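You operate a simulated robot arm through the tools that you are given. There is no shell and no other tool.

You are at the controls of a simulated robot arm. One attempt, no reset.

Task
Change the press over to the size 36 nest.
Fine: the old nest goes into slot 40; lock the latch and push the sliding plate in.
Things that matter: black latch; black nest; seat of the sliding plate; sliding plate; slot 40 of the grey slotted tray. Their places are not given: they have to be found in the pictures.

The check looks at the end state, three seconds after you hand in, the way a careful person would. Anything else that was tipped, shoved, dropped, spilled or broken makes it a failure.

Robot
A 7-joint arm with a two-finger parallel gripper, fixed in place. Base frame: the origin is at the foot of the arm, x ahead of it, y to its left, z up. Lengths are in m, angles in rad, forces in N, time in s.
Its first joint turns from -2.897 to 2.897 rad. Payload 3.43 kg.
The TCP is the grasp point between the finger pads, 0.03 m short of the fingertips. In the tool frame z runs along the fingers and y along their closing line. The gripper opens to 0.094 m. The fingers are 0.028 m wide and 0.01 m thick; the gripper's body (0.05 by 0.096 m) begins 0.055 m behind the TCP.
Orientation is told as [roll, pitch, yaw] about the base's x, y, z axes, in that order, counted from this pose: with the fingers straight down and closing along the base's y, the tool's x points along the base's -x, its y along +y and its z along -z.

Tools
- The arm moves only by the tool nudge_tool. Its argument "rows" is a list that holds one entry, the list of rows, each a list of 6 numbers: the shift along the tool's x, y, z in m, then the turn, a rotation vector about the tool's x, y, z in rad. In form: [[[dx, dy, dz, ax, ay, az], ...]]. A call has 1 to 20 rows; each row shifts and turns the commanded pose from where the row before left it, along the tool's axes as they then stand. "hand" is the opening, from 0 (shut) to 1 (fully open), set as the call begins (left out, the last holds). Each row takes 0.2 s and may step no farther than 0.05 m and 0.15 rad from the row before; otherwise, or with a gripper value out of range, the whole call is refused. A pose out of reach is approached as far as the arm can. The call stops where the force on the tool passes 70 N (or 10 N more than at its start, if that is more) or the arm is blocked; 0.2 s more then pass. Each finger travels about 0.045 m/s and halts on what it meets, pressing with about 39 N; the grip force reading is that of the motor and also rises with nothing between the fingers. The clock runs only during rows and for 0.2 s after the last one: add rows that do not move to give the fingers time. It gives the time, the measured TCP pose, the force on the tool (base axes), the opening and the grip force at its end, in the units of the frame above (readings bear some noise), with the torque about the TCP (base axes, N m) and any sound that the robot's microphone picked up, and new pictures: "show" is both (left out), scene, wrist or none.
- Cameras (640 x 400 px; columns grow to the right, rows downward): "scene" is fixed at [0.2209, -0.6494, 1.4485]; the picture's right is [0.58, -0.81, 0.00], its down [-0.55, -0.39, -0.74] and it looks along [0.60, 0.43, -0.68] (base axes); focal length 302 px, centre (320, 200). "wrist" rides on the gripper at [0.076, 0.014, -0.103] in the tool frame; the picture's right is [-0.18, 0.98, 0.00], its down [-0.75, -0.14, -0.64] and it looks along [-0.63, -0.12, 0.77] (tool axes); focal length 243 px, centre (320, 200).
- slide_trunk(by): slides the trunk up (or, below 0, down) by that many m; the arm rides with it, the base frame stays. It gives what a move gives, with no picture.
- point_at(camera, pixels): for up to 12 pixels [column, row] of the newest picture of that camera ("zoom" is the newest enlarged one), the place [x, y, z] in the base frame of the surface seen there, good to about 0.003 m. It takes no simulated time.
- enlarge(camera, box): a new picture of the part [left, top, right, bottom] of that camera's present view, enlarged. It takes no simulated time.
- finish_job(): hands the job in; it is judged then, once.

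Unless the task says otherwise, let go and move clear before handing in.

The tools are called after "Call:" by a JSON object that holds its "op" and its "data". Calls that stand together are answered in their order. nudge_tool: Moves the arm, as the interface text tells. Its arguments: {"type":"object","properties":{"rows":{"type":"array"},"hand":{"type":"number"},"show":{"type":"string","enum":["both","scene","wrist","none"]}},"required":["rows"]} The other tools are called the same way: slide_trunk (by) slides the trunk up or down; point_at (camera, pixels) gives the place of the surface under pixels of a picture; enlarge (camera, box) takes an enlarged picture of a part of a camera's view; finish_job () hands the job in.

At the start:

```text
clock: 0.0
tool_pos: [0.5381, -0.2153, 1.2125]
tcp_rot: [0.003, 0.002, -0.004]
ft_force: [0.2, -0.5, -0.6]
ft_torque: [0.01, 0.06, -0.01]
opening: 0.0939
gripper_force: 0.0
trunk travel left (down, up): [-0.3, 0.19]
```

scene: 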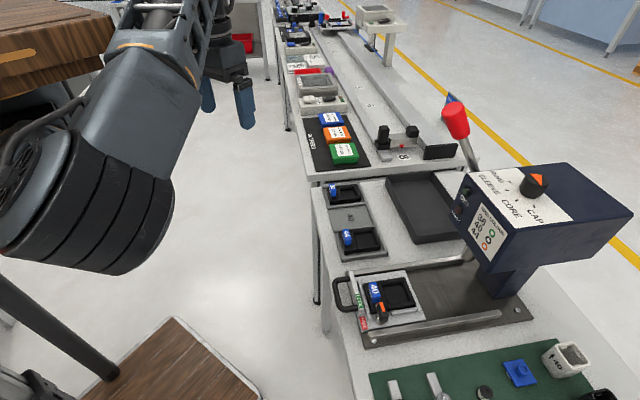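
wrist: 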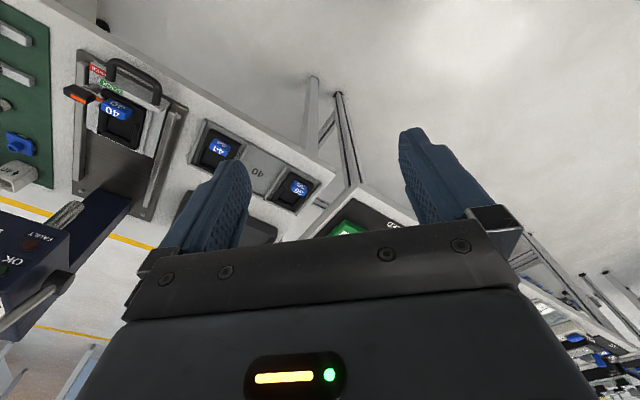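

The scene shows the press with a sliding plate pulled out (about px 390,300) holding the size 40 nest with an orange latch, and a grey tray at (350,215) with nests 36 and 44 and an empty middle slot. I'll enlarge these areas first.

Call:
{"op": "enlarge", "data": {"camera": "scene", "box": [310, 160, 470, 260]}}

Call:
{"op": "enlarge", "data": {"camera": "scene", "box": [320, 250, 480, 350]}}

Call:
{"op": "enlarge", "data": {"camera": "wrist", "box": [50, 40, 210, 140]}}

Call:
{"op": "enlarge", "data": {"camera": "wrist", "box": [180, 110, 340, 210]}}

```text
4.00 times, centred on (390, 210) of scene
```

zoom: 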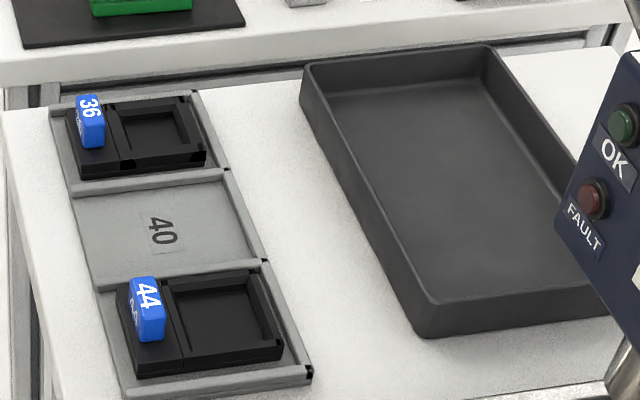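

```text
4.00 times, centred on (400, 300) of scene
```

zoom: 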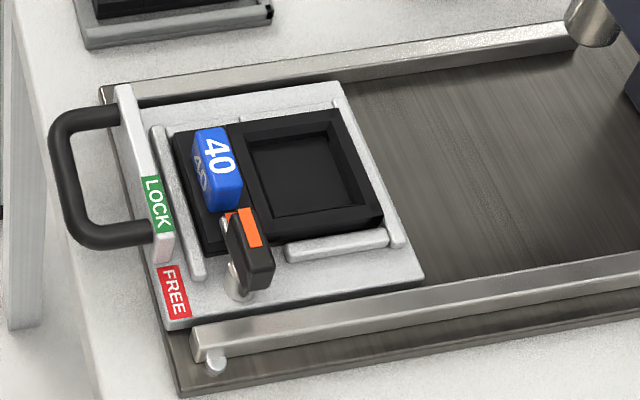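

```text
4.00 times, centred on (130, 90) of wrist
```

zoom: 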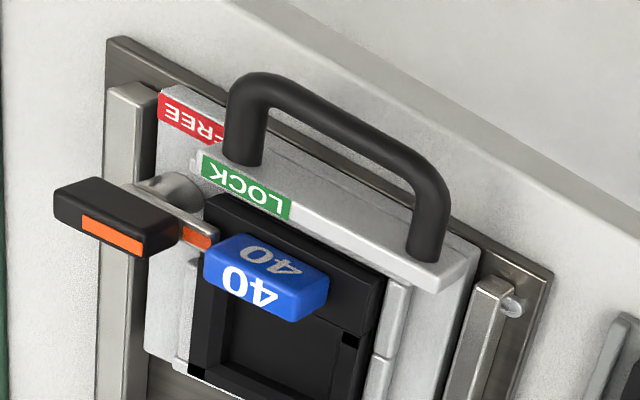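

```text
4.00 times, centred on (260, 160) of wrist
```

zoom: 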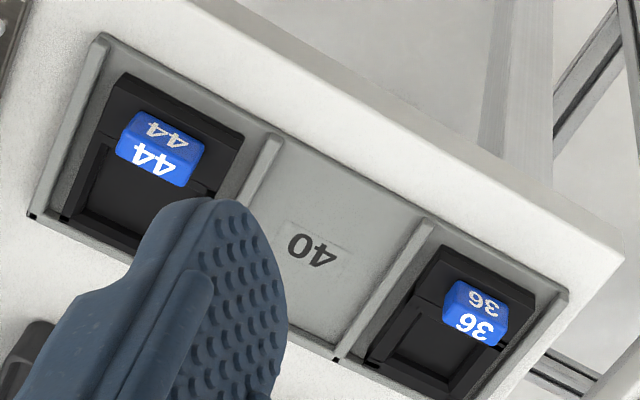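

The zooms show the 40 nest with a blue tab, the latch with a pivot post near the LOCK/FREE labels, and the 40 slot between 36 and 44. I'll measure the places on the press next.

Call:
{"op": "enlarge", "data": {"camera": "scene", "box": [330, 260, 430, 340]}}

```text
5.00 times, centred on (380, 300) of scene
```

zoom: 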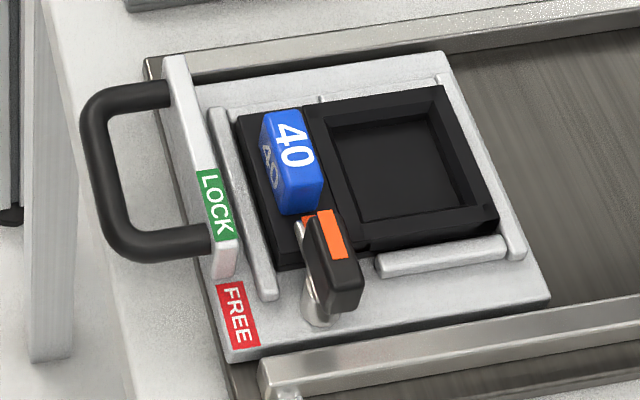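

Call:
{"op": "point_at", "data": {"camera": "zoom", "pixels": [[293, 140], [318, 318], [330, 235], [345, 285], [305, 225], [240, 320], [215, 200], [145, 248], [95, 170], [240, 120], [440, 90], [495, 220]]}}

Call:
{"op": "point_at", "data": {"camera": "zoom", "pixels": [[280, 265], [305, 130], [322, 190], [283, 195], [263, 125], [400, 170], [165, 60], [440, 58], [545, 305], [230, 355], [370, 200], [310, 300]]}}

Call:
{"op": "point_at", "data": {"camera": "wrist", "pixels": [[93, 88], [75, 94], [70, 97], [100, 100], [112, 65], [155, 98], [120, 110], [150, 125], [95, 70], [113, 86]]}}

```text
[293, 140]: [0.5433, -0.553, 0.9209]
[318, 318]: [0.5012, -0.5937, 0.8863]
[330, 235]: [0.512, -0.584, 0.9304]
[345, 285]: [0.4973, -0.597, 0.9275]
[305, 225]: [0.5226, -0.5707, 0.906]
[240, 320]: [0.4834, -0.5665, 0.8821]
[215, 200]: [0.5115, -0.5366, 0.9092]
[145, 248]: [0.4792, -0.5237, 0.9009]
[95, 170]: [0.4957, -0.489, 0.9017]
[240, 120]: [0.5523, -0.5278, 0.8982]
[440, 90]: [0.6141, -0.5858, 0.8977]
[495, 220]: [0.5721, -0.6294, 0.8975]
```

```text
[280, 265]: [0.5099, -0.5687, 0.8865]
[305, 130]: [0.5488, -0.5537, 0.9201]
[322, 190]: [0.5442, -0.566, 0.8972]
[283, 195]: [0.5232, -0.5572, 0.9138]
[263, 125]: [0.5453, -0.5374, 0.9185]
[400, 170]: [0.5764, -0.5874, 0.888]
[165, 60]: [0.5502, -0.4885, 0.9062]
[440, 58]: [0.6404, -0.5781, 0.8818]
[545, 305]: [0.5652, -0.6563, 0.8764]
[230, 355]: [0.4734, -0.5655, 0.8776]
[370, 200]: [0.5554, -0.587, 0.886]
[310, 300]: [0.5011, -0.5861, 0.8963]
```

```text
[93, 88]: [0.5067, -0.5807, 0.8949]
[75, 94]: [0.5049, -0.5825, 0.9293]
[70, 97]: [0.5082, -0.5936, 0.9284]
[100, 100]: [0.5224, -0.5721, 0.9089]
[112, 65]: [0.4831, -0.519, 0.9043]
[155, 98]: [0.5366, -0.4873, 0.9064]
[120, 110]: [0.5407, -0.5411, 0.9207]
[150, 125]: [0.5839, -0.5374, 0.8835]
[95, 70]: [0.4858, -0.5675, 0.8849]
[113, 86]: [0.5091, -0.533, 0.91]
```

The press plate is turned about 45° in the base frame, with the 40 nest centre near (0.56,-0.57) and the latch post near (0.50,-0.59). Next I'll measure the tray at (350,215) and the press.

Call:
{"op": "enlarge", "data": {"camera": "scene", "box": [316, 175, 396, 265]}}

```text
4.44 times, centred on (356, 220) of scene
```

zoom: 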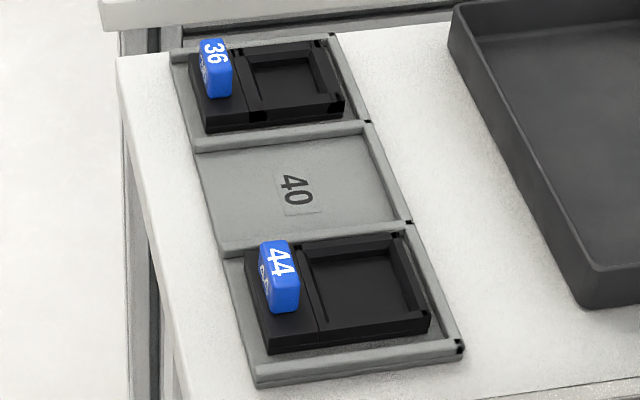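

Call:
{"op": "point_at", "data": {"camera": "zoom", "pixels": [[220, 55], [205, 50], [229, 90], [240, 110], [330, 45], [345, 105], [210, 128], [200, 145], [365, 125], [222, 248], [405, 222], [300, 195]]}}

Call:
{"op": "point_at", "data": {"camera": "zoom", "pixels": [[280, 255], [265, 245], [297, 290], [270, 345], [425, 320], [398, 240], [260, 372], [458, 348], [175, 60], [330, 38], [245, 240], [370, 290]]}}

Call:
{"op": "enlarge", "data": {"camera": "scene", "box": [400, 130, 600, 330]}}

```text
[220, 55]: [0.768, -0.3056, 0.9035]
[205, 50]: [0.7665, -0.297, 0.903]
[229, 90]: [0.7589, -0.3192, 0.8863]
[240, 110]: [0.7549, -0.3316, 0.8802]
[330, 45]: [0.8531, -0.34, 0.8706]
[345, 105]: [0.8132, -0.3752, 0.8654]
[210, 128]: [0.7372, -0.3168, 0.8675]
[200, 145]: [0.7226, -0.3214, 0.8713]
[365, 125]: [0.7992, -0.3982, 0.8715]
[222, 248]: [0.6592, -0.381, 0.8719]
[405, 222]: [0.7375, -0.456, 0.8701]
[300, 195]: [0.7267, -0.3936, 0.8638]
```

```text
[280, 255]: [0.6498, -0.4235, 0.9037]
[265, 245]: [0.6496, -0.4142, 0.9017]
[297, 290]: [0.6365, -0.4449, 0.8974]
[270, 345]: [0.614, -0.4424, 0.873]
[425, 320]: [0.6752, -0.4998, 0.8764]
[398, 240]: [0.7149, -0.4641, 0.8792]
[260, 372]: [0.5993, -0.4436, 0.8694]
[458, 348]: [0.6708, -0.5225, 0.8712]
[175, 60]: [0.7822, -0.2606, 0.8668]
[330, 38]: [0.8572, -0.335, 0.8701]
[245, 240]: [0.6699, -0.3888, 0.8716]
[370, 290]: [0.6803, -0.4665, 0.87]
```

```text
2.00 times, centred on (500, 230) of scene
```

zoom: 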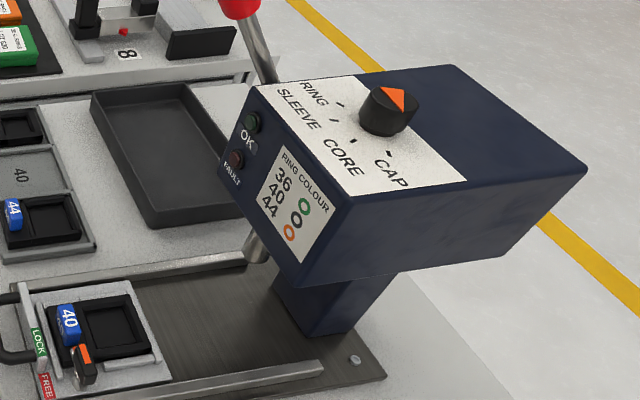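

The tray is aligned at 45°, with its slots spaced about 0.086 m along (0.707, 0.707). I'll check where the press head sits for collision clearance, then move the camera over the press.

Call:
{"op": "point_at", "data": {"camera": "zoom", "pixels": [[300, 283], [222, 170], [260, 90], [350, 210], [290, 300], [255, 245], [310, 330], [385, 120], [265, 75], [240, 8], [130, 300], [320, 370]]}}

Call:
{"op": "nudge_tool", "data": {"rows": [[[0, 0, 0, 0, 0, 0.13], [0, 0, 0, 0, 0, 0.13], [0, 0, 0, 0, 0, 0.13], [0, 0, 0, 0, 0, 0.13], [0, 0, 0, 0, 0, 0.13], [0, 0, 0, 0, 0, 0.135]]], "show": "both"}}

```text
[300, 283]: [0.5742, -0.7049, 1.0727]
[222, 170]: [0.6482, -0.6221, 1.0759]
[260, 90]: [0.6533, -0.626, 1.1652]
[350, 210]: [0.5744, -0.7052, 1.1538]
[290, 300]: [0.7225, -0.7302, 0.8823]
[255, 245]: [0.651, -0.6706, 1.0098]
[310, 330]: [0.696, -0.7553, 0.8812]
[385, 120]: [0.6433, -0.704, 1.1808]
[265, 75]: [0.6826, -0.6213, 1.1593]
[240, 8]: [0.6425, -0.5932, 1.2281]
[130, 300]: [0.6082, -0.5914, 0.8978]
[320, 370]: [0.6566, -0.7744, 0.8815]
```

```text
clock: 1.4
tool_pos: [0.5398, -0.2152, 1.2107]
tcp_rot: [0.005, 0.01, -0.791]
ft_force: [-0.1, -0.7, -0.1]
ft_torque: [0.03, 0.01, 0.01]
opening: 0.0942
gripper_force: 0.0
trunk travel left (down, up): [-0.3, 0.19]
```

scene: 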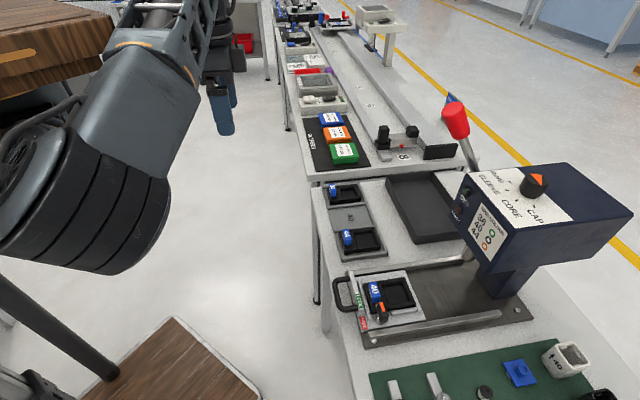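
wrist: 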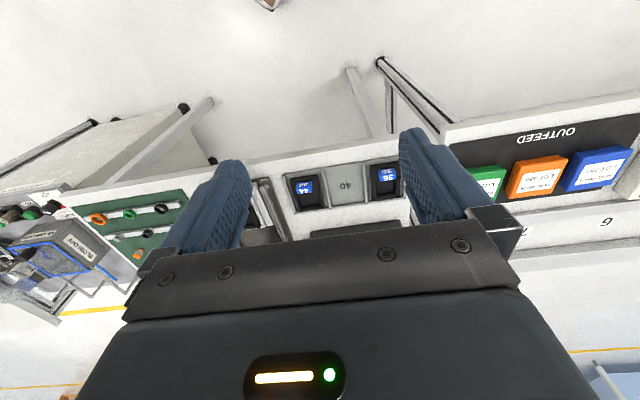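

The readings confirm the 45° turn. The press head front is at about u=0.90 (u along 0.707,-0.707) with its underside at z≈1.07, so there's room. I'll move above the latch at about z 1.07 for a close look.

Call:
{"op": "nudge_tool", "data": {"rows": [[[-0.0259, -0.0306, 0.0125, 0, 0, 0], [-0.0259, -0.0306, 0.0125, 0, 0, 0], [-0.0259, -0.0306, 0.0125, 0, 0, 0], [-0.0259, -0.0306, 0.0125, 0, 0, 0], [-0.0259, -0.0306, 0.0125, 0, 0, 0], [-0.0259, -0.0306, 0.0125, 0, 0, 0], [-0.0259, -0.0306, 0.0125, 0, 0, 0], [-0.0259, -0.0306, 0.0125, 0, 0, 0], [-0.0259, -0.0306, 0.0125, 0, 0, 0]]], "show": "both"}}

```text
clock: 3.4
tool_pos: [0.5084, -0.5752, 1.1007]
tcp_rot: [0.003, 0.004, -0.787]
ft_force: [-1.1, 0.4, 0.7]
ft_torque: [0.01, -0.02, 0.0]
opening: 0.094
gripper_force: 0.1
trunk travel left (down, up): [-0.3, 0.19]
```

scene: 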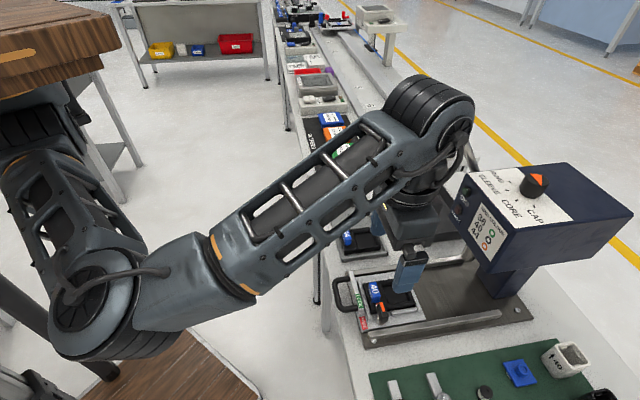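
wrist: 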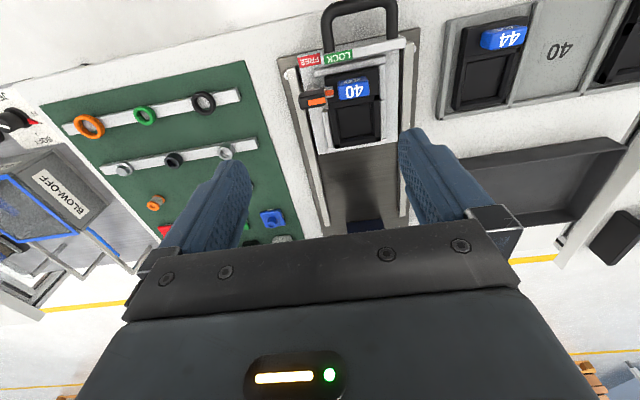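

The wrist view shows the latch with its orange mark at (317,100) and the nest at (355,100). I'll enlarge it.

Call:
{"op": "enlarge", "data": {"camera": "wrist", "box": [280, 40, 408, 120]}}

Call:
{"op": "point_at", "data": {"camera": "wrist", "pixels": [[305, 100], [325, 97], [317, 103], [330, 93], [315, 88], [310, 60], [335, 56], [355, 90], [341, 96], [369, 88], [338, 143], [380, 137]]}}

```text
5.00 times, centred on (344, 80) of wrist
```

zoom: 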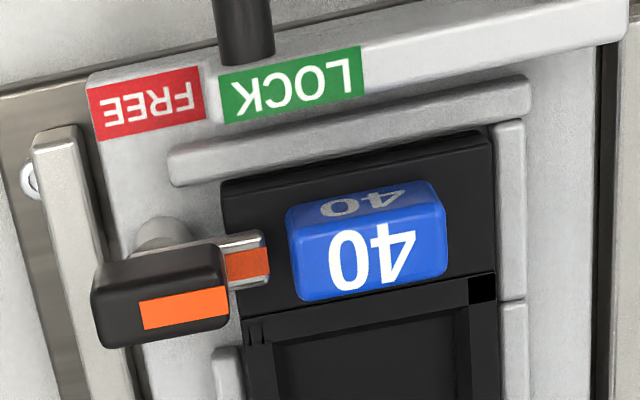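

```text
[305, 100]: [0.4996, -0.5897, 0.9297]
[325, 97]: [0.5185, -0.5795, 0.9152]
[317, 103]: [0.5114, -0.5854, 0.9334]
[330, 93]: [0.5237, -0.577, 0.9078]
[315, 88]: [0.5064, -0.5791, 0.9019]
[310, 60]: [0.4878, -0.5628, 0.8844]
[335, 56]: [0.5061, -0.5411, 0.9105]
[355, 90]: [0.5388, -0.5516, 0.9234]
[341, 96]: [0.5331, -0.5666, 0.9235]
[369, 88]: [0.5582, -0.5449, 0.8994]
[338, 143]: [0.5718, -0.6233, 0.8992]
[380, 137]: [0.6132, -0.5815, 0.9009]
```

The latch arm with its orange tip lies over the 40 nest's corner, so it is locked, and a black handle sits above the post. I'll measure the handle corners and the tab corners from this zoom.

Call:
{"op": "point_at", "data": {"camera": "zoom", "pixels": [[102, 295], [218, 268], [224, 318], [108, 340], [165, 300], [165, 232], [262, 240], [265, 275], [150, 325], [215, 300], [240, 265], [140, 250]]}}

Call:
{"op": "point_at", "data": {"camera": "zoom", "pixels": [[295, 232], [440, 205], [440, 270], [305, 295], [370, 245], [292, 215], [430, 185], [360, 190], [225, 190], [490, 140], [340, 130], [520, 200]]}}

Call:
{"op": "point_at", "data": {"camera": "zoom", "pixels": [[170, 165], [525, 95], [510, 135], [510, 320], [230, 380], [215, 70], [620, 20], [300, 90], [245, 40], [90, 150], [270, 310], [60, 160]]}}

```text
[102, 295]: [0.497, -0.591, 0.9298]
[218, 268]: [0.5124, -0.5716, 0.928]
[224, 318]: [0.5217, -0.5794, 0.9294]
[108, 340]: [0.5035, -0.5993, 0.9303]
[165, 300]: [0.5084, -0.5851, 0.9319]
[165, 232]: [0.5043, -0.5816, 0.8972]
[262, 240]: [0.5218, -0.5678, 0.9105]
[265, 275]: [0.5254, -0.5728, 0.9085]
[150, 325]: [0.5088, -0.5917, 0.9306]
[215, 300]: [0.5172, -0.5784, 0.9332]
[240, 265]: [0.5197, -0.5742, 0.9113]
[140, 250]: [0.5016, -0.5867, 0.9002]
```

```text
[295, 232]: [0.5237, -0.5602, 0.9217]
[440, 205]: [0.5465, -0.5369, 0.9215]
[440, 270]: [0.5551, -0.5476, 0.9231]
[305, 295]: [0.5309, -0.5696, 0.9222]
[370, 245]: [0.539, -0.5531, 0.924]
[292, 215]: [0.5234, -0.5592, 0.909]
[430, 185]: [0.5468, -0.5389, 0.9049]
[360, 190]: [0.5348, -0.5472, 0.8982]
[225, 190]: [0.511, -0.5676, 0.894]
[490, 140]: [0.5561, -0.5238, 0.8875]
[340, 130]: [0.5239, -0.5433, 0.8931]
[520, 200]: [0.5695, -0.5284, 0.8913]
```

```text
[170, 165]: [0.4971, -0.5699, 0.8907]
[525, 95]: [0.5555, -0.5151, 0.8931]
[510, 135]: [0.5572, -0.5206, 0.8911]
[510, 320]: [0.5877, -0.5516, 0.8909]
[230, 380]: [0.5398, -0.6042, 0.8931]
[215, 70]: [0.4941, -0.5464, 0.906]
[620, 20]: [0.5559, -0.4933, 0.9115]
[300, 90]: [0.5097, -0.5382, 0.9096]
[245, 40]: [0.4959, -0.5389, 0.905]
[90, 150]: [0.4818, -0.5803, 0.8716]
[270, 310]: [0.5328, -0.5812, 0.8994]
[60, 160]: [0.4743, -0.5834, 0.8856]
```

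The handle top spans about 26 mm along v and 12 mm along u, centred near (0.508,-0.586) at z≈0.931. It sits over the pivot with its arm on the nest. I'll turn the tool to yaw -135° so the fingers straddle the handle, staying high for now.

Call:
{"op": "nudge_tool", "data": {"rows": [[[-0.0073, -0.0077, 0, 0, 0, 0], [0, 0, 0, 0, 0, 0.131], [0, 0, 0, 0, 0, 0.131], [0, 0, 0, 0, 0, 0.131], [0, 0, 0, 0, 0, 0.131], [0, 0, 0, 0, 0, 0.131], [0, 0, 0, 0, 0, 0.131], [0, 0, 0, 0, 0, 0.131], [0, 0, 0, 0, 0, 0.131], [0, 0, 0, 0, 0, 0.131], [0, 0, 0, 0, 0, 0.131], [0, 0, 0, 0, 0, 0.131], [0, 0, 0, 0, 0, 0.13], [0, 0, 0, 0, 0, 0]]], "hand": 0.5, "show": "both"}}

```text
clock: 6.4
tool_pos: [0.509, -0.5843, 1.0991]
tcp_rot: [-0.003, 0.003, -2.362]
ft_force: [-1.0, -0.1, 0.8]
ft_torque: [-0.02, -0.01, 0.01]
opening: 0.0469
gripper_force: 0.1
trunk travel left (down, up): [-0.3, 0.19]
```

scene: 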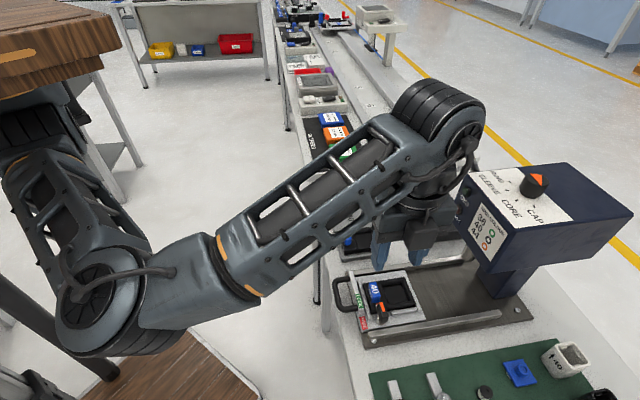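
wrist: 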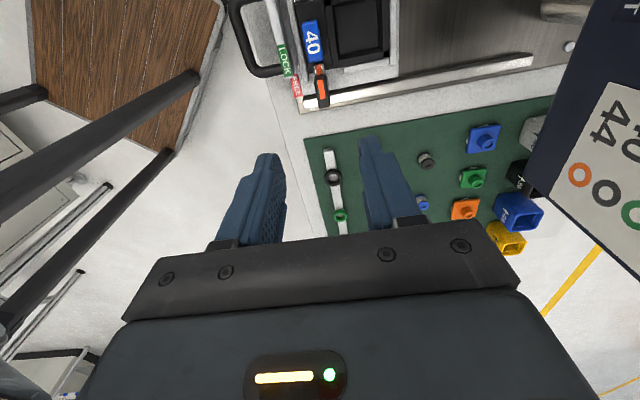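

The turn to yaw -135° worked, and the latch shows at (320,88) in the wrist view, under the fingers' midline. I'll measure it again from here before descending.

Call:
{"op": "enlarge", "data": {"camera": "wrist", "box": [260, 40, 388, 120]}}

```text
5.00 times, centred on (324, 80) of wrist
```

zoom: 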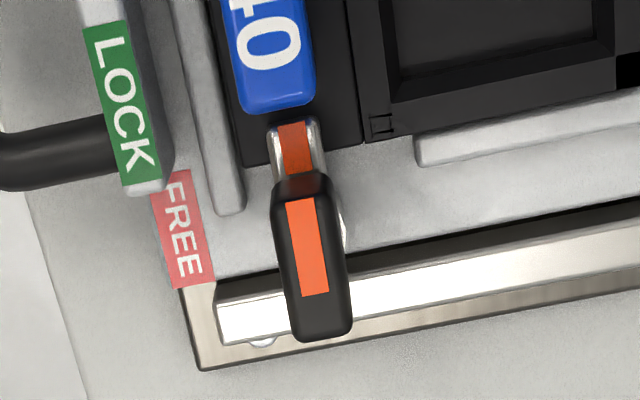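

Call:
{"op": "point_at", "data": {"camera": "zoom", "pixels": [[290, 195], [320, 195], [285, 255], [340, 255], [297, 320], [345, 325], [310, 250], [310, 310], [345, 225], [295, 150], [318, 150], [272, 160]]}}

```text
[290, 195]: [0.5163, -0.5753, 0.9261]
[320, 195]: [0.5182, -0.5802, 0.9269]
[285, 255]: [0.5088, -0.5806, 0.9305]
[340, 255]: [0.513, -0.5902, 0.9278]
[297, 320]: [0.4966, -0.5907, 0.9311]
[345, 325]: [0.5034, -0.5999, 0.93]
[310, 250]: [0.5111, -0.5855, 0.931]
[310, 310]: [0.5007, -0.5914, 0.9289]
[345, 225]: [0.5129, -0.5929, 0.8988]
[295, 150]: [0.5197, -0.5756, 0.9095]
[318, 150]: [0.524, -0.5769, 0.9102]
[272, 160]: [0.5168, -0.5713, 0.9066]
```

The handle centre comes out at about u 0.775, v -0.055, so I only need a 2 mm correction. I'll descend to TCP z≈0.947 with the fingers straddling the handle.

Call:
{"op": "nudge_tool", "data": {"rows": [[[-0.002, 0.002, 0.03, 0, 0, 0], [0, 0, 0.04, 0, 0, 0], [0, 0, 0.04, 0, 0, 0], [0, 0, 0.025, 0, 0, 0], [0, 0, 0.017, 0, 0, 0], [0, 0, 0, 0, 0, 0]]], "show": "both"}}

```text
clock: 7.8
tool_pos: [0.506, -0.5857, 0.946]
tcp_rot: [-0.004, 0.004, -2.36]
ft_force: [0.0, 0.8, 0.0]
ft_torque: [0.03, 0.01, -0.02]
opening: 0.047
gripper_force: 0.1
trunk travel left (down, up): [-0.3, 0.19]
```

scene: 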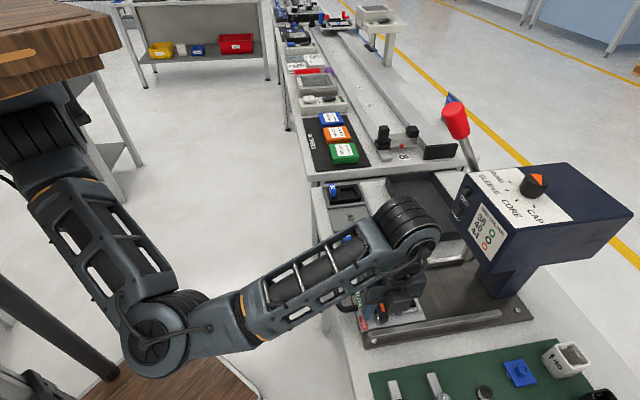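
wrist: 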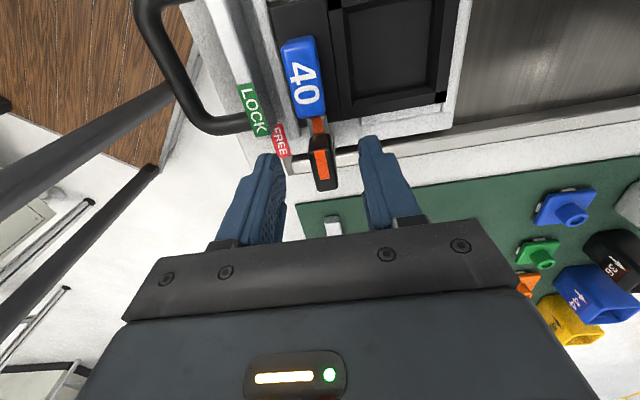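

The fingers straddle the latch handle at (320,165). I'll zoom in to check they're centred before closing.

Call:
{"op": "enlarge", "data": {"camera": "wrist", "box": [230, 80, 420, 220]}}

```text
2.86 times, centred on (325, 150) of wrist
```

zoom: 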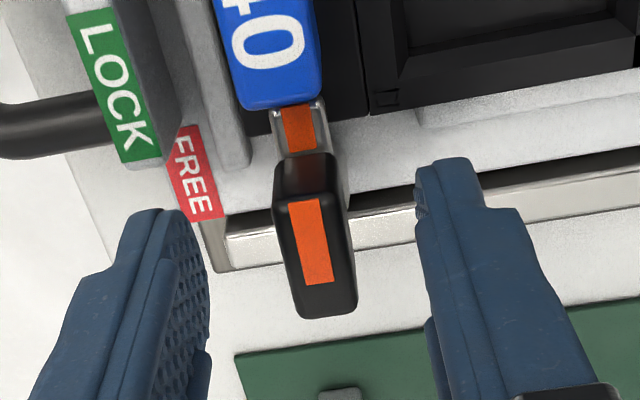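

The handle sits midway between the fingertips. I'll close on it.

Call:
{"op": "nudge_tool", "data": {"rows": [[[0, 0.001, 0, 0, 0, 0], [0, 0, 0, 0, 0, 0], [0, 0, 0, 0, 0, 0], [0, 0, 0, 0, 0, 0], [0, 0, 0, 0, 0, 0]]], "hand": 0, "show": "wrist"}}

```text
clock: 9.0
tool_pos: [0.507, -0.5866, 0.9465]
tcp_rot: [-0.004, 0.003, -2.359]
ft_force: [3.7, -4.1, 0.2]
ft_torque: [-0.44, 0.0, 0.16]
opening: 0.0137
gripper_force: 44.9
trunk travel left (down, up): [-0.3, 0.19]
```

wrist: 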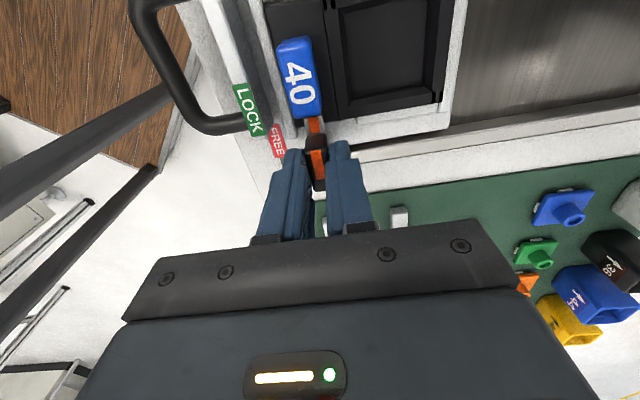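

The handle is gripped, with an opening of 13.7 mm. I'll start turning it counter-clockwise, toward FREE, and watch the torque.

Call:
{"op": "nudge_tool", "data": {"rows": [[[0, 0, 0, 0, 0, -0.08], [0, 0, 0, 0, 0, -0.08], [0, 0, 0, 0, 0, -0.08], [0, 0, 0, 0, 0, -0.08]]], "show": "wrist"}}

```text
clock: 10.0
tool_pos: [0.5075, -0.5878, 0.9461]
tcp_rot: [-0.003, 0.0, -2.039]
ft_force: [-2.3, -1.2, -3.9]
ft_torque: [-1.26, 0.51, 0.0]
opening: 0.0139
gripper_force: 45.1
trunk travel left (down, up): [-0.3, 0.19]
```

wrist: 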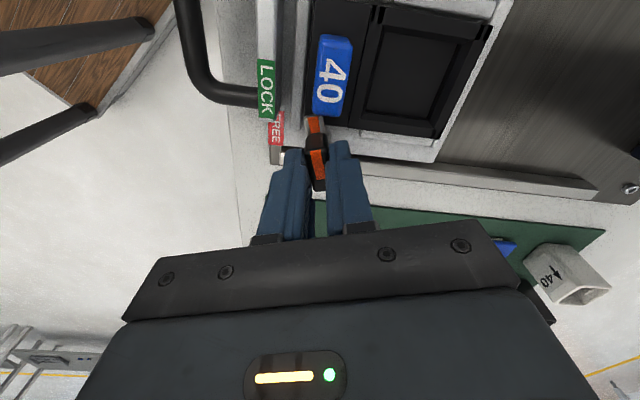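

The latch is turning with the tool: the arm at (318,125) has moved relative to the nest. I'll continue.

Call:
{"op": "nudge_tool", "data": {"rows": [[[0, 0, 0, 0, 0, -0.1], [0, 0, 0, 0, 0, -0.1], [0, 0, 0, 0, 0, -0.1], [0, 0, 0, 0, 0, -0.1], [0, 0, 0, 0, 0, -0.1], [0, 0, 0, 0, 0, -0.1]]], "show": "wrist"}}

```text
clock: 11.4
tool_pos: [0.5065, -0.5874, 0.9448]
tcp_rot: [-0.002, 0.005, -1.438]
ft_force: [-4.7, -0.8, -10.8]
ft_torque: [-1.27, -0.15, -0.01]
opening: 0.0137
gripper_force: 44.7
trunk travel left (down, up): [-0.3, 0.19]
```

wrist: 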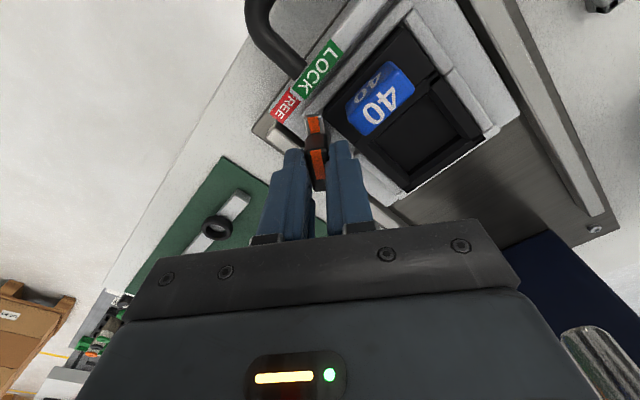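

The latch has turned about 52°, and the arm now points between LOCK and FREE. I'll continue to the full 90°.

Call:
{"op": "nudge_tool", "data": {"rows": [[[0, 0, 0, 0, 0, -0.1], [0, 0, 0, 0, 0, -0.1], [0, 0, 0, 0, 0, -0.1], [0, 0, 0, 0, 0, -0.1], [0, 0, 0, 0, 0, -0.1], [0, 0, 0, 0, 0, -0.1]]], "show": "wrist"}}

```text
clock: 12.8
tool_pos: [0.5082, -0.5885, 0.9458]
tcp_rot: [-0.001, 0.005, -0.838]
ft_force: [-13.2, -6.7, -8.1]
ft_torque: [0.29, 0.78, -0.01]
opening: 0.0138
gripper_force: 44.9
trunk travel left (down, up): [-0.3, 0.19]
```

wrist: 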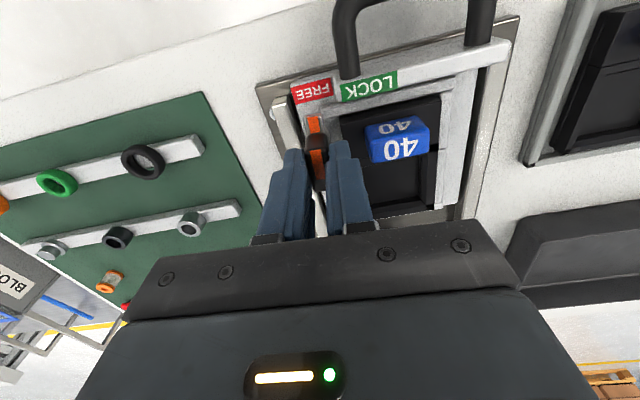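

The arm now points at the FREE label (315,125). I'll do the last few degrees, then open only a little so the finger doesn't hit the blue tab.

Call:
{"op": "nudge_tool", "data": {"rows": [[[0, -0.001, 0, 0, 0, -0.05], [0, 0, 0, 0, 0, 0]]], "show": "wrist"}}

Call:
{"op": "enlarge", "data": {"camera": "wrist", "box": [260, 70, 440, 200]}}

```text
clock: 13.4
tool_pos: [0.5078, -0.5882, 0.9458]
tcp_rot: [0.001, 0.005, -0.787]
ft_force: [-11.2, -5.9, -10.6]
ft_torque: [0.18, 0.73, -0.01]
opening: 0.0137
gripper_force: 45.0
trunk travel left (down, up): [-0.3, 0.19]
```

wrist: 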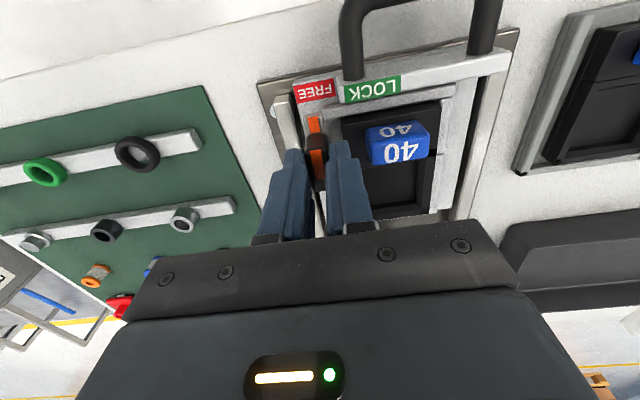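

```text
3.08 times, centred on (350, 135) of wrist
```

zoom: 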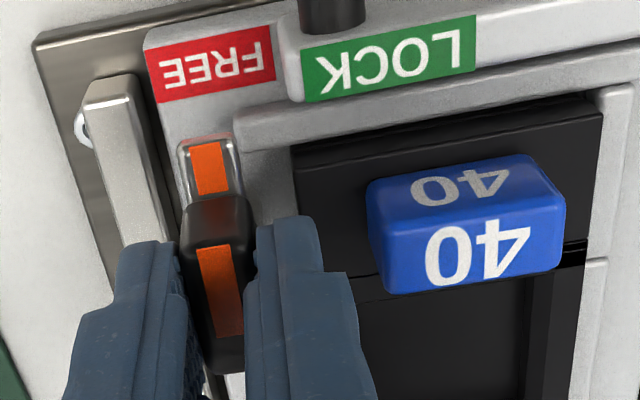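

The latch arm and orange mark now align with FREE at (312,90). I'll open slightly to about 20 mm and lift straight up.

Call:
{"op": "nudge_tool", "data": {"rows": [[[0, 0, 0, 0, 0, 0], [0, 0, 0, 0, 0, 0], [0, 0, -0.01, 0, 0, 0], [0, 0, -0.03, 0, 0, 0], [0, 0, -0.04, 0, 0, 0]]], "hand": 0.215, "show": "both"}}

```text
clock: 14.6
tool_pos: [0.5078, -0.5885, 1.0247]
tcp_rot: [0.003, 0.003, -0.79]
ft_force: [0.3, -0.9, -0.4]
ft_torque: [-0.02, -0.02, 0.01]
opening: 0.0204
gripper_force: 0.0
trunk travel left (down, up): [-0.3, 0.19]
```

scene: 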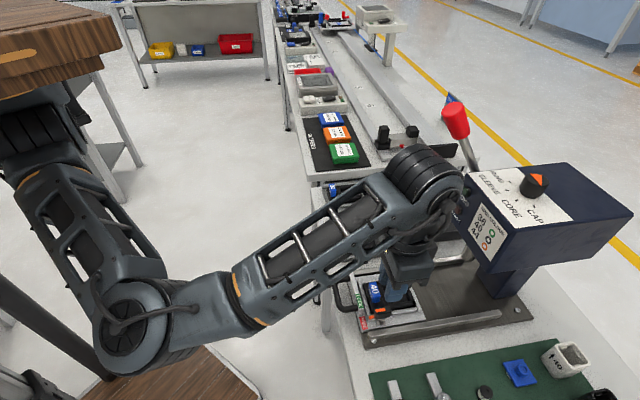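
wrist: 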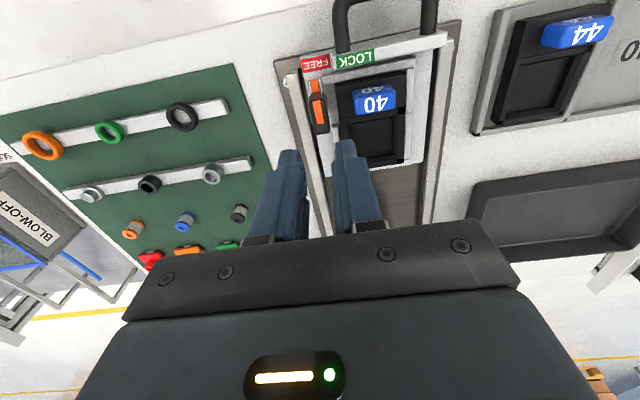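

The latch is released at FREE, and the nest hasn't moved. Next I'll go above the blue tab, turn to yaw -135°, and measure the tab from there.

Call:
{"op": "nudge_tool", "data": {"rows": [[[0, 0, -0.04, 0, 0, 0], [0.0027, 0.0468, 0, 0, 0, 0], [0, 0, 0, 0, 0, 0.131], [0, 0, 0, 0, 0, 0.131], [0, 0, 0, 0, 0, 0.131], [0, 0, 0, 0, 0, 0.131], [0, 0, 0, 0, 0, 0.131], [0, 0, 0, 0, 0, 0.131], [0, 0, 0, 0, 0, 0.131], [0, 0, 0, 0, 0, 0.131], [0, 0, 0, 0, 0, 0.131], [0, 0, 0, 0, 0, 0.131], [0, 0, 0, 0, 0, 0.131], [0, 0, 0, 0, 0, 0.13], [0, 0, 0, 0, 0, 0]]], "hand": 0.3, "show": "both"}}

Call:
{"op": "enlarge", "data": {"camera": "wrist", "box": [256, 40, 384, 140]}}

```text
clock: 17.8
tool_pos: [0.5383, -0.5539, 1.0665]
tcp_rot: [-0.003, 0.003, -2.363]
ft_force: [0.0, -0.5, -0.3]
ft_torque: [-0.03, 0.0, -0.02]
opening: 0.028
gripper_force: 0.0
trunk travel left (down, up): [-0.3, 0.19]
```

scene: 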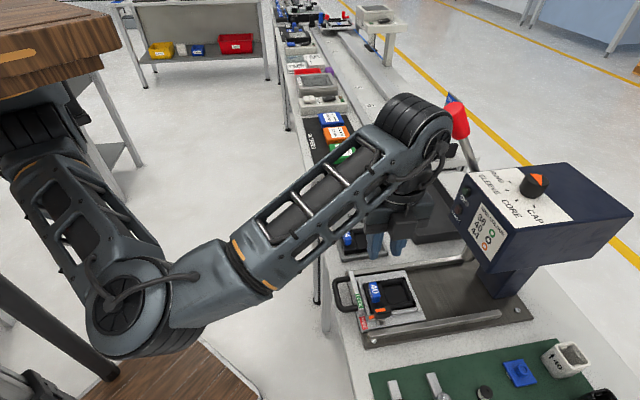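
wrist: 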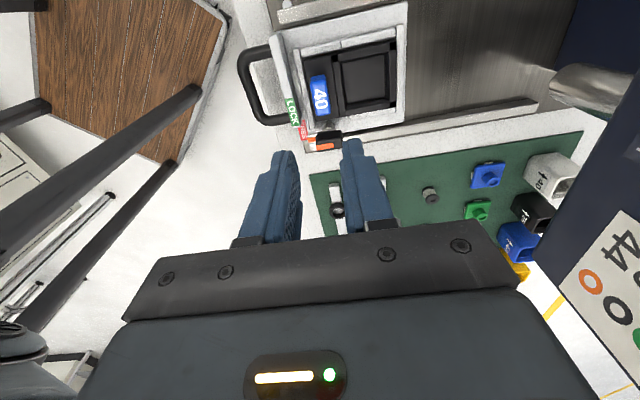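

```text
4.00 times, centred on (320, 90) of wrist
```

zoom: 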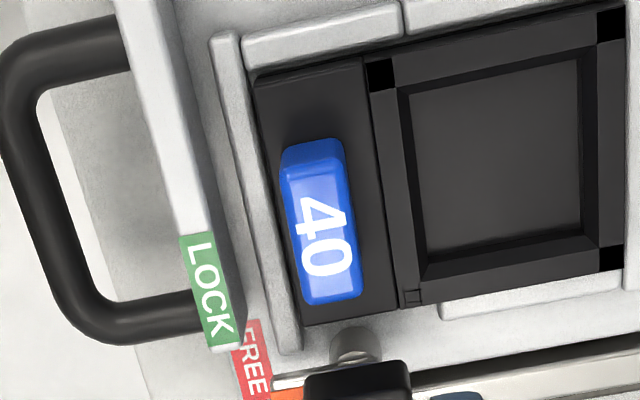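

The tab shows clearly at zoom (320,220). I'll measure its corners, the handle bar's inner edge, and the nest edges.

Call:
{"op": "point_at", "data": {"camera": "zoom", "pixels": [[285, 175], [345, 165], [303, 298], [360, 290], [325, 230], [240, 330], [215, 215], [200, 160], [245, 250], [260, 200], [315, 150], [352, 345]]}}

Call:
{"op": "point_at", "data": {"camera": "zoom", "pixels": [[262, 90], [365, 70], [305, 320], [395, 305], [365, 180], [390, 180], [280, 110], [620, 260], [610, 20], [500, 150], [550, 290], [330, 40]]}}

```text
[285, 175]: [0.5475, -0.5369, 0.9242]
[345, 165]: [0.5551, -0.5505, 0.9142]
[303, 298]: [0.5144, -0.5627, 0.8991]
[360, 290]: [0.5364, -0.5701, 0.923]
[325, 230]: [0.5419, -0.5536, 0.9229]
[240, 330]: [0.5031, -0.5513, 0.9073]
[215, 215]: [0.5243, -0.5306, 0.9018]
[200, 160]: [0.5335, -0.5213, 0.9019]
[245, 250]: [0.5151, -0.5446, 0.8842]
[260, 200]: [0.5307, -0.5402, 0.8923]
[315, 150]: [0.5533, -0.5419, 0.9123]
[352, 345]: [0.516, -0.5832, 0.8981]
```

```text
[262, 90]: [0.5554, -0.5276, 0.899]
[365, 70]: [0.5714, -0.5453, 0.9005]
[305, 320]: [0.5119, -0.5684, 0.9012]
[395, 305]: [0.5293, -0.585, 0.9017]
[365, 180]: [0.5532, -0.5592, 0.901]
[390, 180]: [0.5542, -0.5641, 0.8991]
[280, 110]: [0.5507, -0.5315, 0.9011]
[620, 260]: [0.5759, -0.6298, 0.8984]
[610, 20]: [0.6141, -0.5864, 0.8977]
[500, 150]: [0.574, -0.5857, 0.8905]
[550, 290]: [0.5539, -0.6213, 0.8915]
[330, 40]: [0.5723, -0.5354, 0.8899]
```

The tab spans u 0.767–0.780 and v -0.026–0.007 with its top at z 0.923. The bar's inner face is at u 0.746, so a 24 mm opening fits. I'll descend to just above the tab and check alignment.

Call:
{"op": "nudge_tool", "data": {"rows": [[[0.001, 0.0015, 0.03, 0, 0, 0], [0, 0, 0.03, 0, 0, 0], [0, 0, 0.03, 0, 0, 0], [0, 0, 0.019, 0, 0, 0], [0, 0, 0, 0, 0, 0], [0, 0, 0, 0, 0, 0]]], "hand": 0.26, "show": "wrist"}}

Call:
{"op": "enlarge", "data": {"camera": "wrist", "box": [230, 60, 420, 200]}}

```text
clock: 19.2
tool_pos: [0.5401, -0.5552, 0.9562]
tcp_rot: [-0.003, 0.003, -2.36]
ft_force: [0.2, 0.4, 0.1]
ft_torque: [-0.02, 0.01, 0.0]
opening: 0.0243
gripper_force: 0.0
trunk travel left (down, up): [-0.3, 0.19]
```

wrist: 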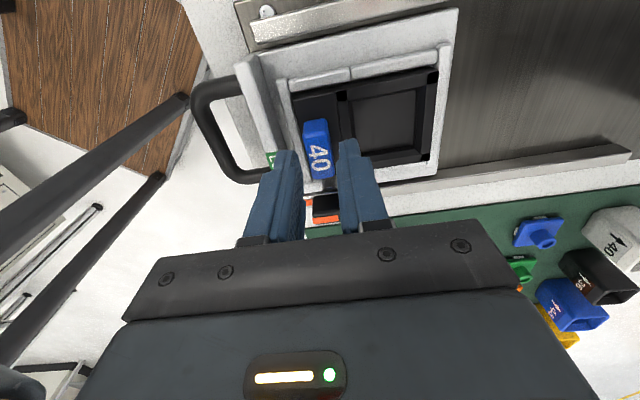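

```text
2.86 times, centred on (325, 130) of wrist
```

zoom: 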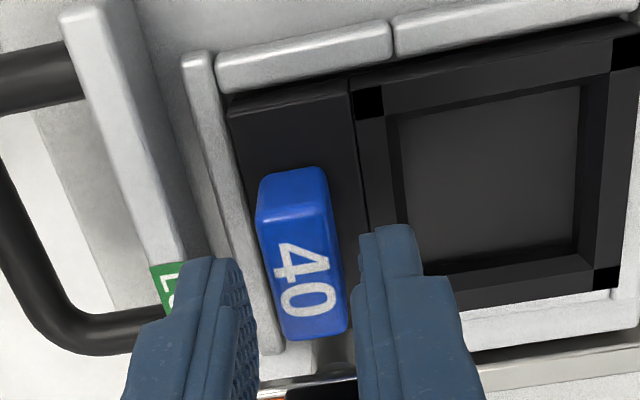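

The tab sits between the fingertips and the bar is clear of the left finger. I'll descend 21 mm to TCP z≈0.935.

Call:
{"op": "nudge_tool", "data": {"rows": [[[0, 0, 0.011, 0, 0, 0], [0, 0, 0.01, 0, 0, 0], [0, 0, 0, 0, 0, 0]]], "show": "wrist"}}

Call:
{"op": "enlarge", "data": {"camera": "wrist", "box": [230, 60, 420, 200]}}

```text
clock: 20.0
tool_pos: [0.5404, -0.5537, 0.9363]
tcp_rot: [-0.004, 0.003, -2.363]
ft_force: [-0.3, -0.2, -0.3]
ft_torque: [0.01, 0.01, 0.01]
opening: 0.0245
gripper_force: 0.1
trunk travel left (down, up): [-0.3, 0.19]
```

wrist: 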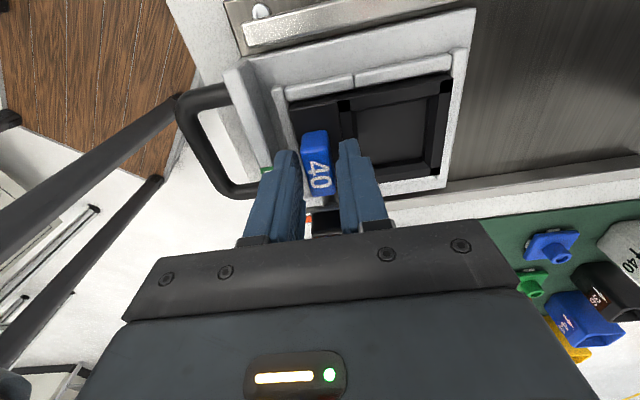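

```text
2.86 times, centred on (325, 130) of wrist
```

zoom: 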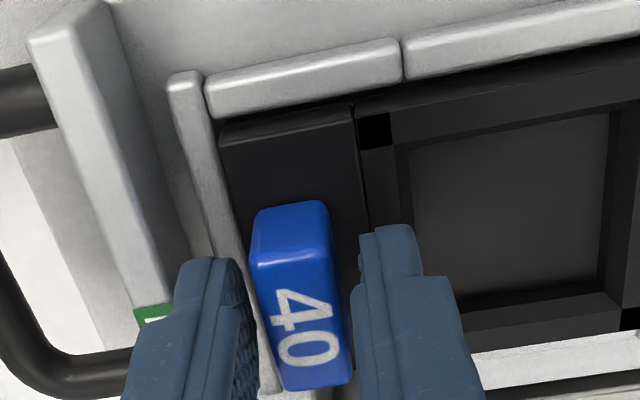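

The fingers are around the tab with no contact force. I'll close the grip.

Call:
{"op": "nudge_tool", "data": {"rows": [[[0, 0, 0.001, 0, 0, 0], [0, 0, 0, 0, 0, 0], [0, 0, 0, 0, 0, 0], [0, 0, 0, 0, 0, 0]]], "hand": 0, "show": "wrist"}}

```text
clock: 21.0
tool_pos: [0.54, -0.5533, 0.9368]
tcp_rot: [-0.004, 0.002, -2.36]
ft_force: [-0.7, 0.6, 8.1]
ft_torque: [-0.01, -0.06, 0.07]
opening: 0.0155
gripper_force: 38.9
trunk travel left (down, up): [-0.3, 0.19]
```

wrist: 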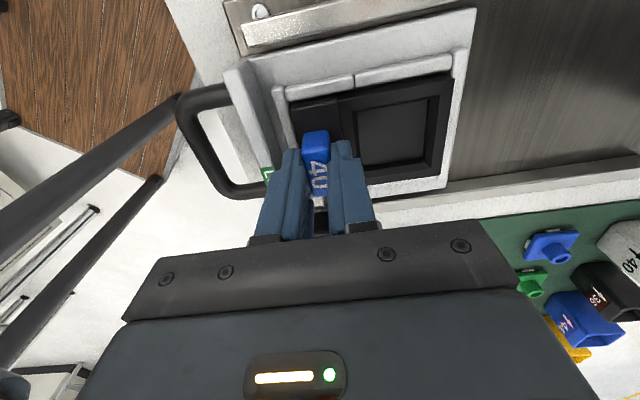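

The tab is gripped with an opening of 15.5 mm. I'll lift slowly, straight up.

Call:
{"op": "nudge_tool", "data": {"rows": [[[0, 0, -0.005, 0, 0, 0], [0, 0, -0.005, 0, 0, 0], [0, 0, -0.01, 0, 0, 0], [0, 0, -0.02, 0, 0, 0], [0, 0, 0, 0, 0, 0]]], "show": "both"}}

```text
clock: 22.2
tool_pos: [0.5402, -0.5527, 0.9761]
tcp_rot: [-0.004, 0.002, -2.361]
ft_force: [-0.4, 0.2, -2.3]
ft_torque: [0.05, 0.02, 0.01]
opening: 0.0153
gripper_force: 39.9
trunk travel left (down, up): [-0.3, 0.19]
```

scene: 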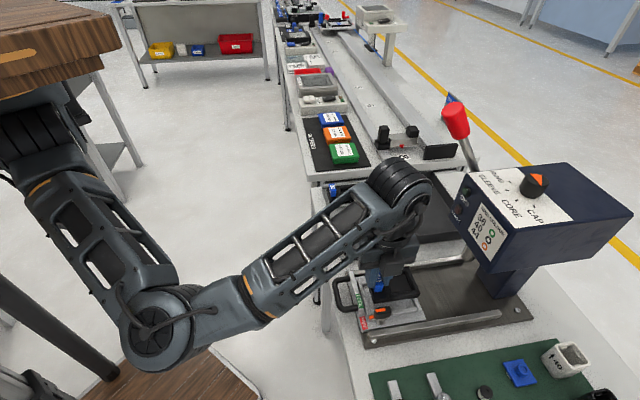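
wrist: 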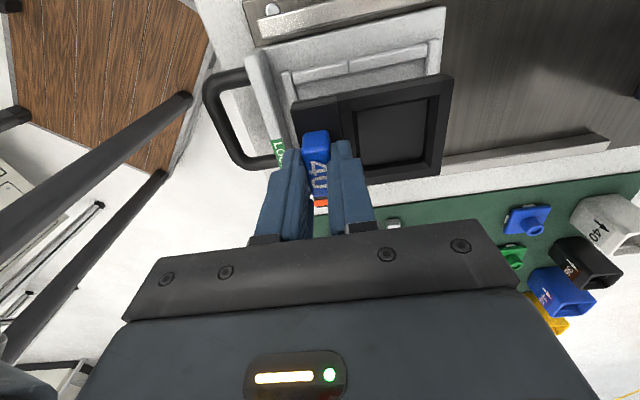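

The nest lifted cleanly, and the empty seat shows in the wrist view at (370,60). I'll raise it, back off from the press lever, and carry it along +v toward the tray.

Call:
{"op": "nudge_tool", "data": {"rows": [[[0, 0, -0.03, 0, 0, 0], [0, -0.035, -0.025, 0, 0, 0], [0, -0.035, 0, 0, 0, 0], [0.04, 0, 0, 0, 0, 0], [0.04, 0, 0, 0, 0, 0], [0.04, 0, 0, 0, 0, 0], [0.04, 0, 0, 0, 0, 0], [0.04, 0, 0, 0, 0, 0], [0.04, 0, 0, 0, 0, 0], [0.01, 0, 0, 0, 0, 0], [0, 0, 0, 0, 0, 0]]], "show": "both"}}

```text
clock: 24.6
tool_pos: [0.6698, -0.3284, 1.0294]
tcp_rot: [-0.003, 0.003, -2.36]
ft_force: [0.5, 0.3, -2.3]
ft_torque: [0.03, 0.06, -0.04]
opening: 0.0152
gripper_force: 38.6
trunk travel left (down, up): [-0.3, 0.19]
```

scene: 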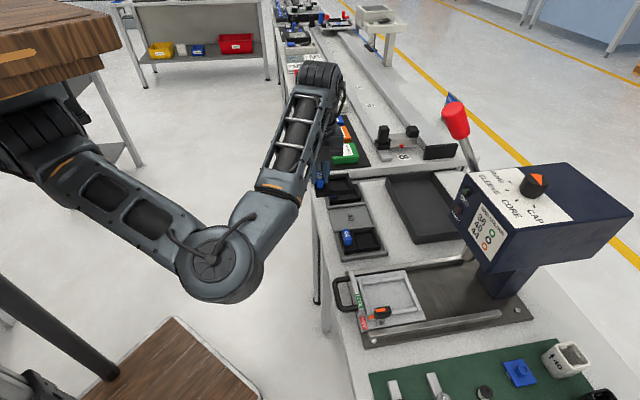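
wrist: 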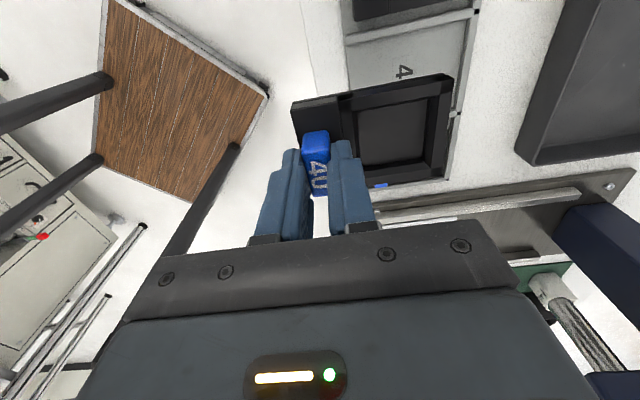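

The nest is now held at the tray side (u 0.706, v 0.241). I'll measure the tray's inner walls from the scene view and the now-empty seat.

Call:
{"op": "enlarge", "data": {"camera": "scene", "box": [310, 170, 410, 260]}}

```text
4.44 times, centred on (360, 215) of scene
```

zoom: 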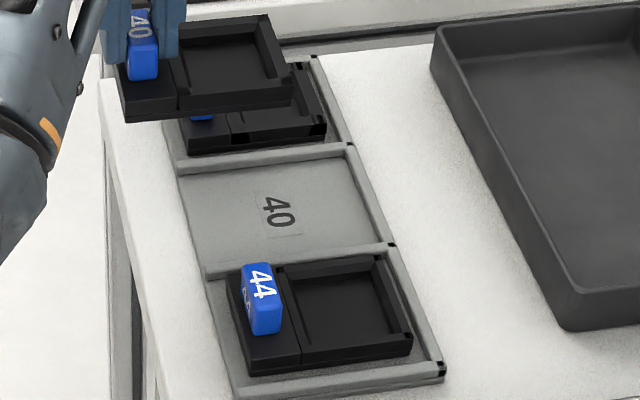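

Call:
{"op": "point_at", "data": {"camera": "zoom", "pixels": [[190, 185], [345, 160], [380, 235], [215, 262], [180, 165], [350, 148], [390, 246], [200, 276], [275, 215], [240, 190], [360, 190], [205, 230]]}}

Call:
{"op": "point_at", "data": {"camera": "zoom", "pixels": [[245, 275], [265, 268], [282, 325], [258, 330], [263, 300], [235, 275], [250, 370], [410, 345], [375, 262], [385, 250], [255, 395], [215, 290]]}}

```text
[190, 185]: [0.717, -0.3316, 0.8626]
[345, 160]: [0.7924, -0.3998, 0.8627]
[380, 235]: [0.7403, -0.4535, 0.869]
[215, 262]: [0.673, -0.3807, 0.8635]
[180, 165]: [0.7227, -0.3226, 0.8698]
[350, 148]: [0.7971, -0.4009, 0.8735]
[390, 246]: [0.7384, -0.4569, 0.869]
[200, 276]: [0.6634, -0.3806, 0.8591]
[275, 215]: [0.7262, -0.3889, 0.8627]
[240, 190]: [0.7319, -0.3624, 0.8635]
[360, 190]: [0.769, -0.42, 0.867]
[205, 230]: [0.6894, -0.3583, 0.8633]
```

```text
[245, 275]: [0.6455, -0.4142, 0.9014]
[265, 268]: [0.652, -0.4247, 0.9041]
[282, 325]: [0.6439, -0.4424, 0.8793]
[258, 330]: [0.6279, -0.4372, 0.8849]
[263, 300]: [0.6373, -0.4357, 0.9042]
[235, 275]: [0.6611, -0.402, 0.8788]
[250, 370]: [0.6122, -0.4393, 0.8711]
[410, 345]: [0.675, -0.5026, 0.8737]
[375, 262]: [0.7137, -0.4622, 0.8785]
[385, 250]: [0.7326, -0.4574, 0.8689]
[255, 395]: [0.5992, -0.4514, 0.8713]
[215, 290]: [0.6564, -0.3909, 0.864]
```

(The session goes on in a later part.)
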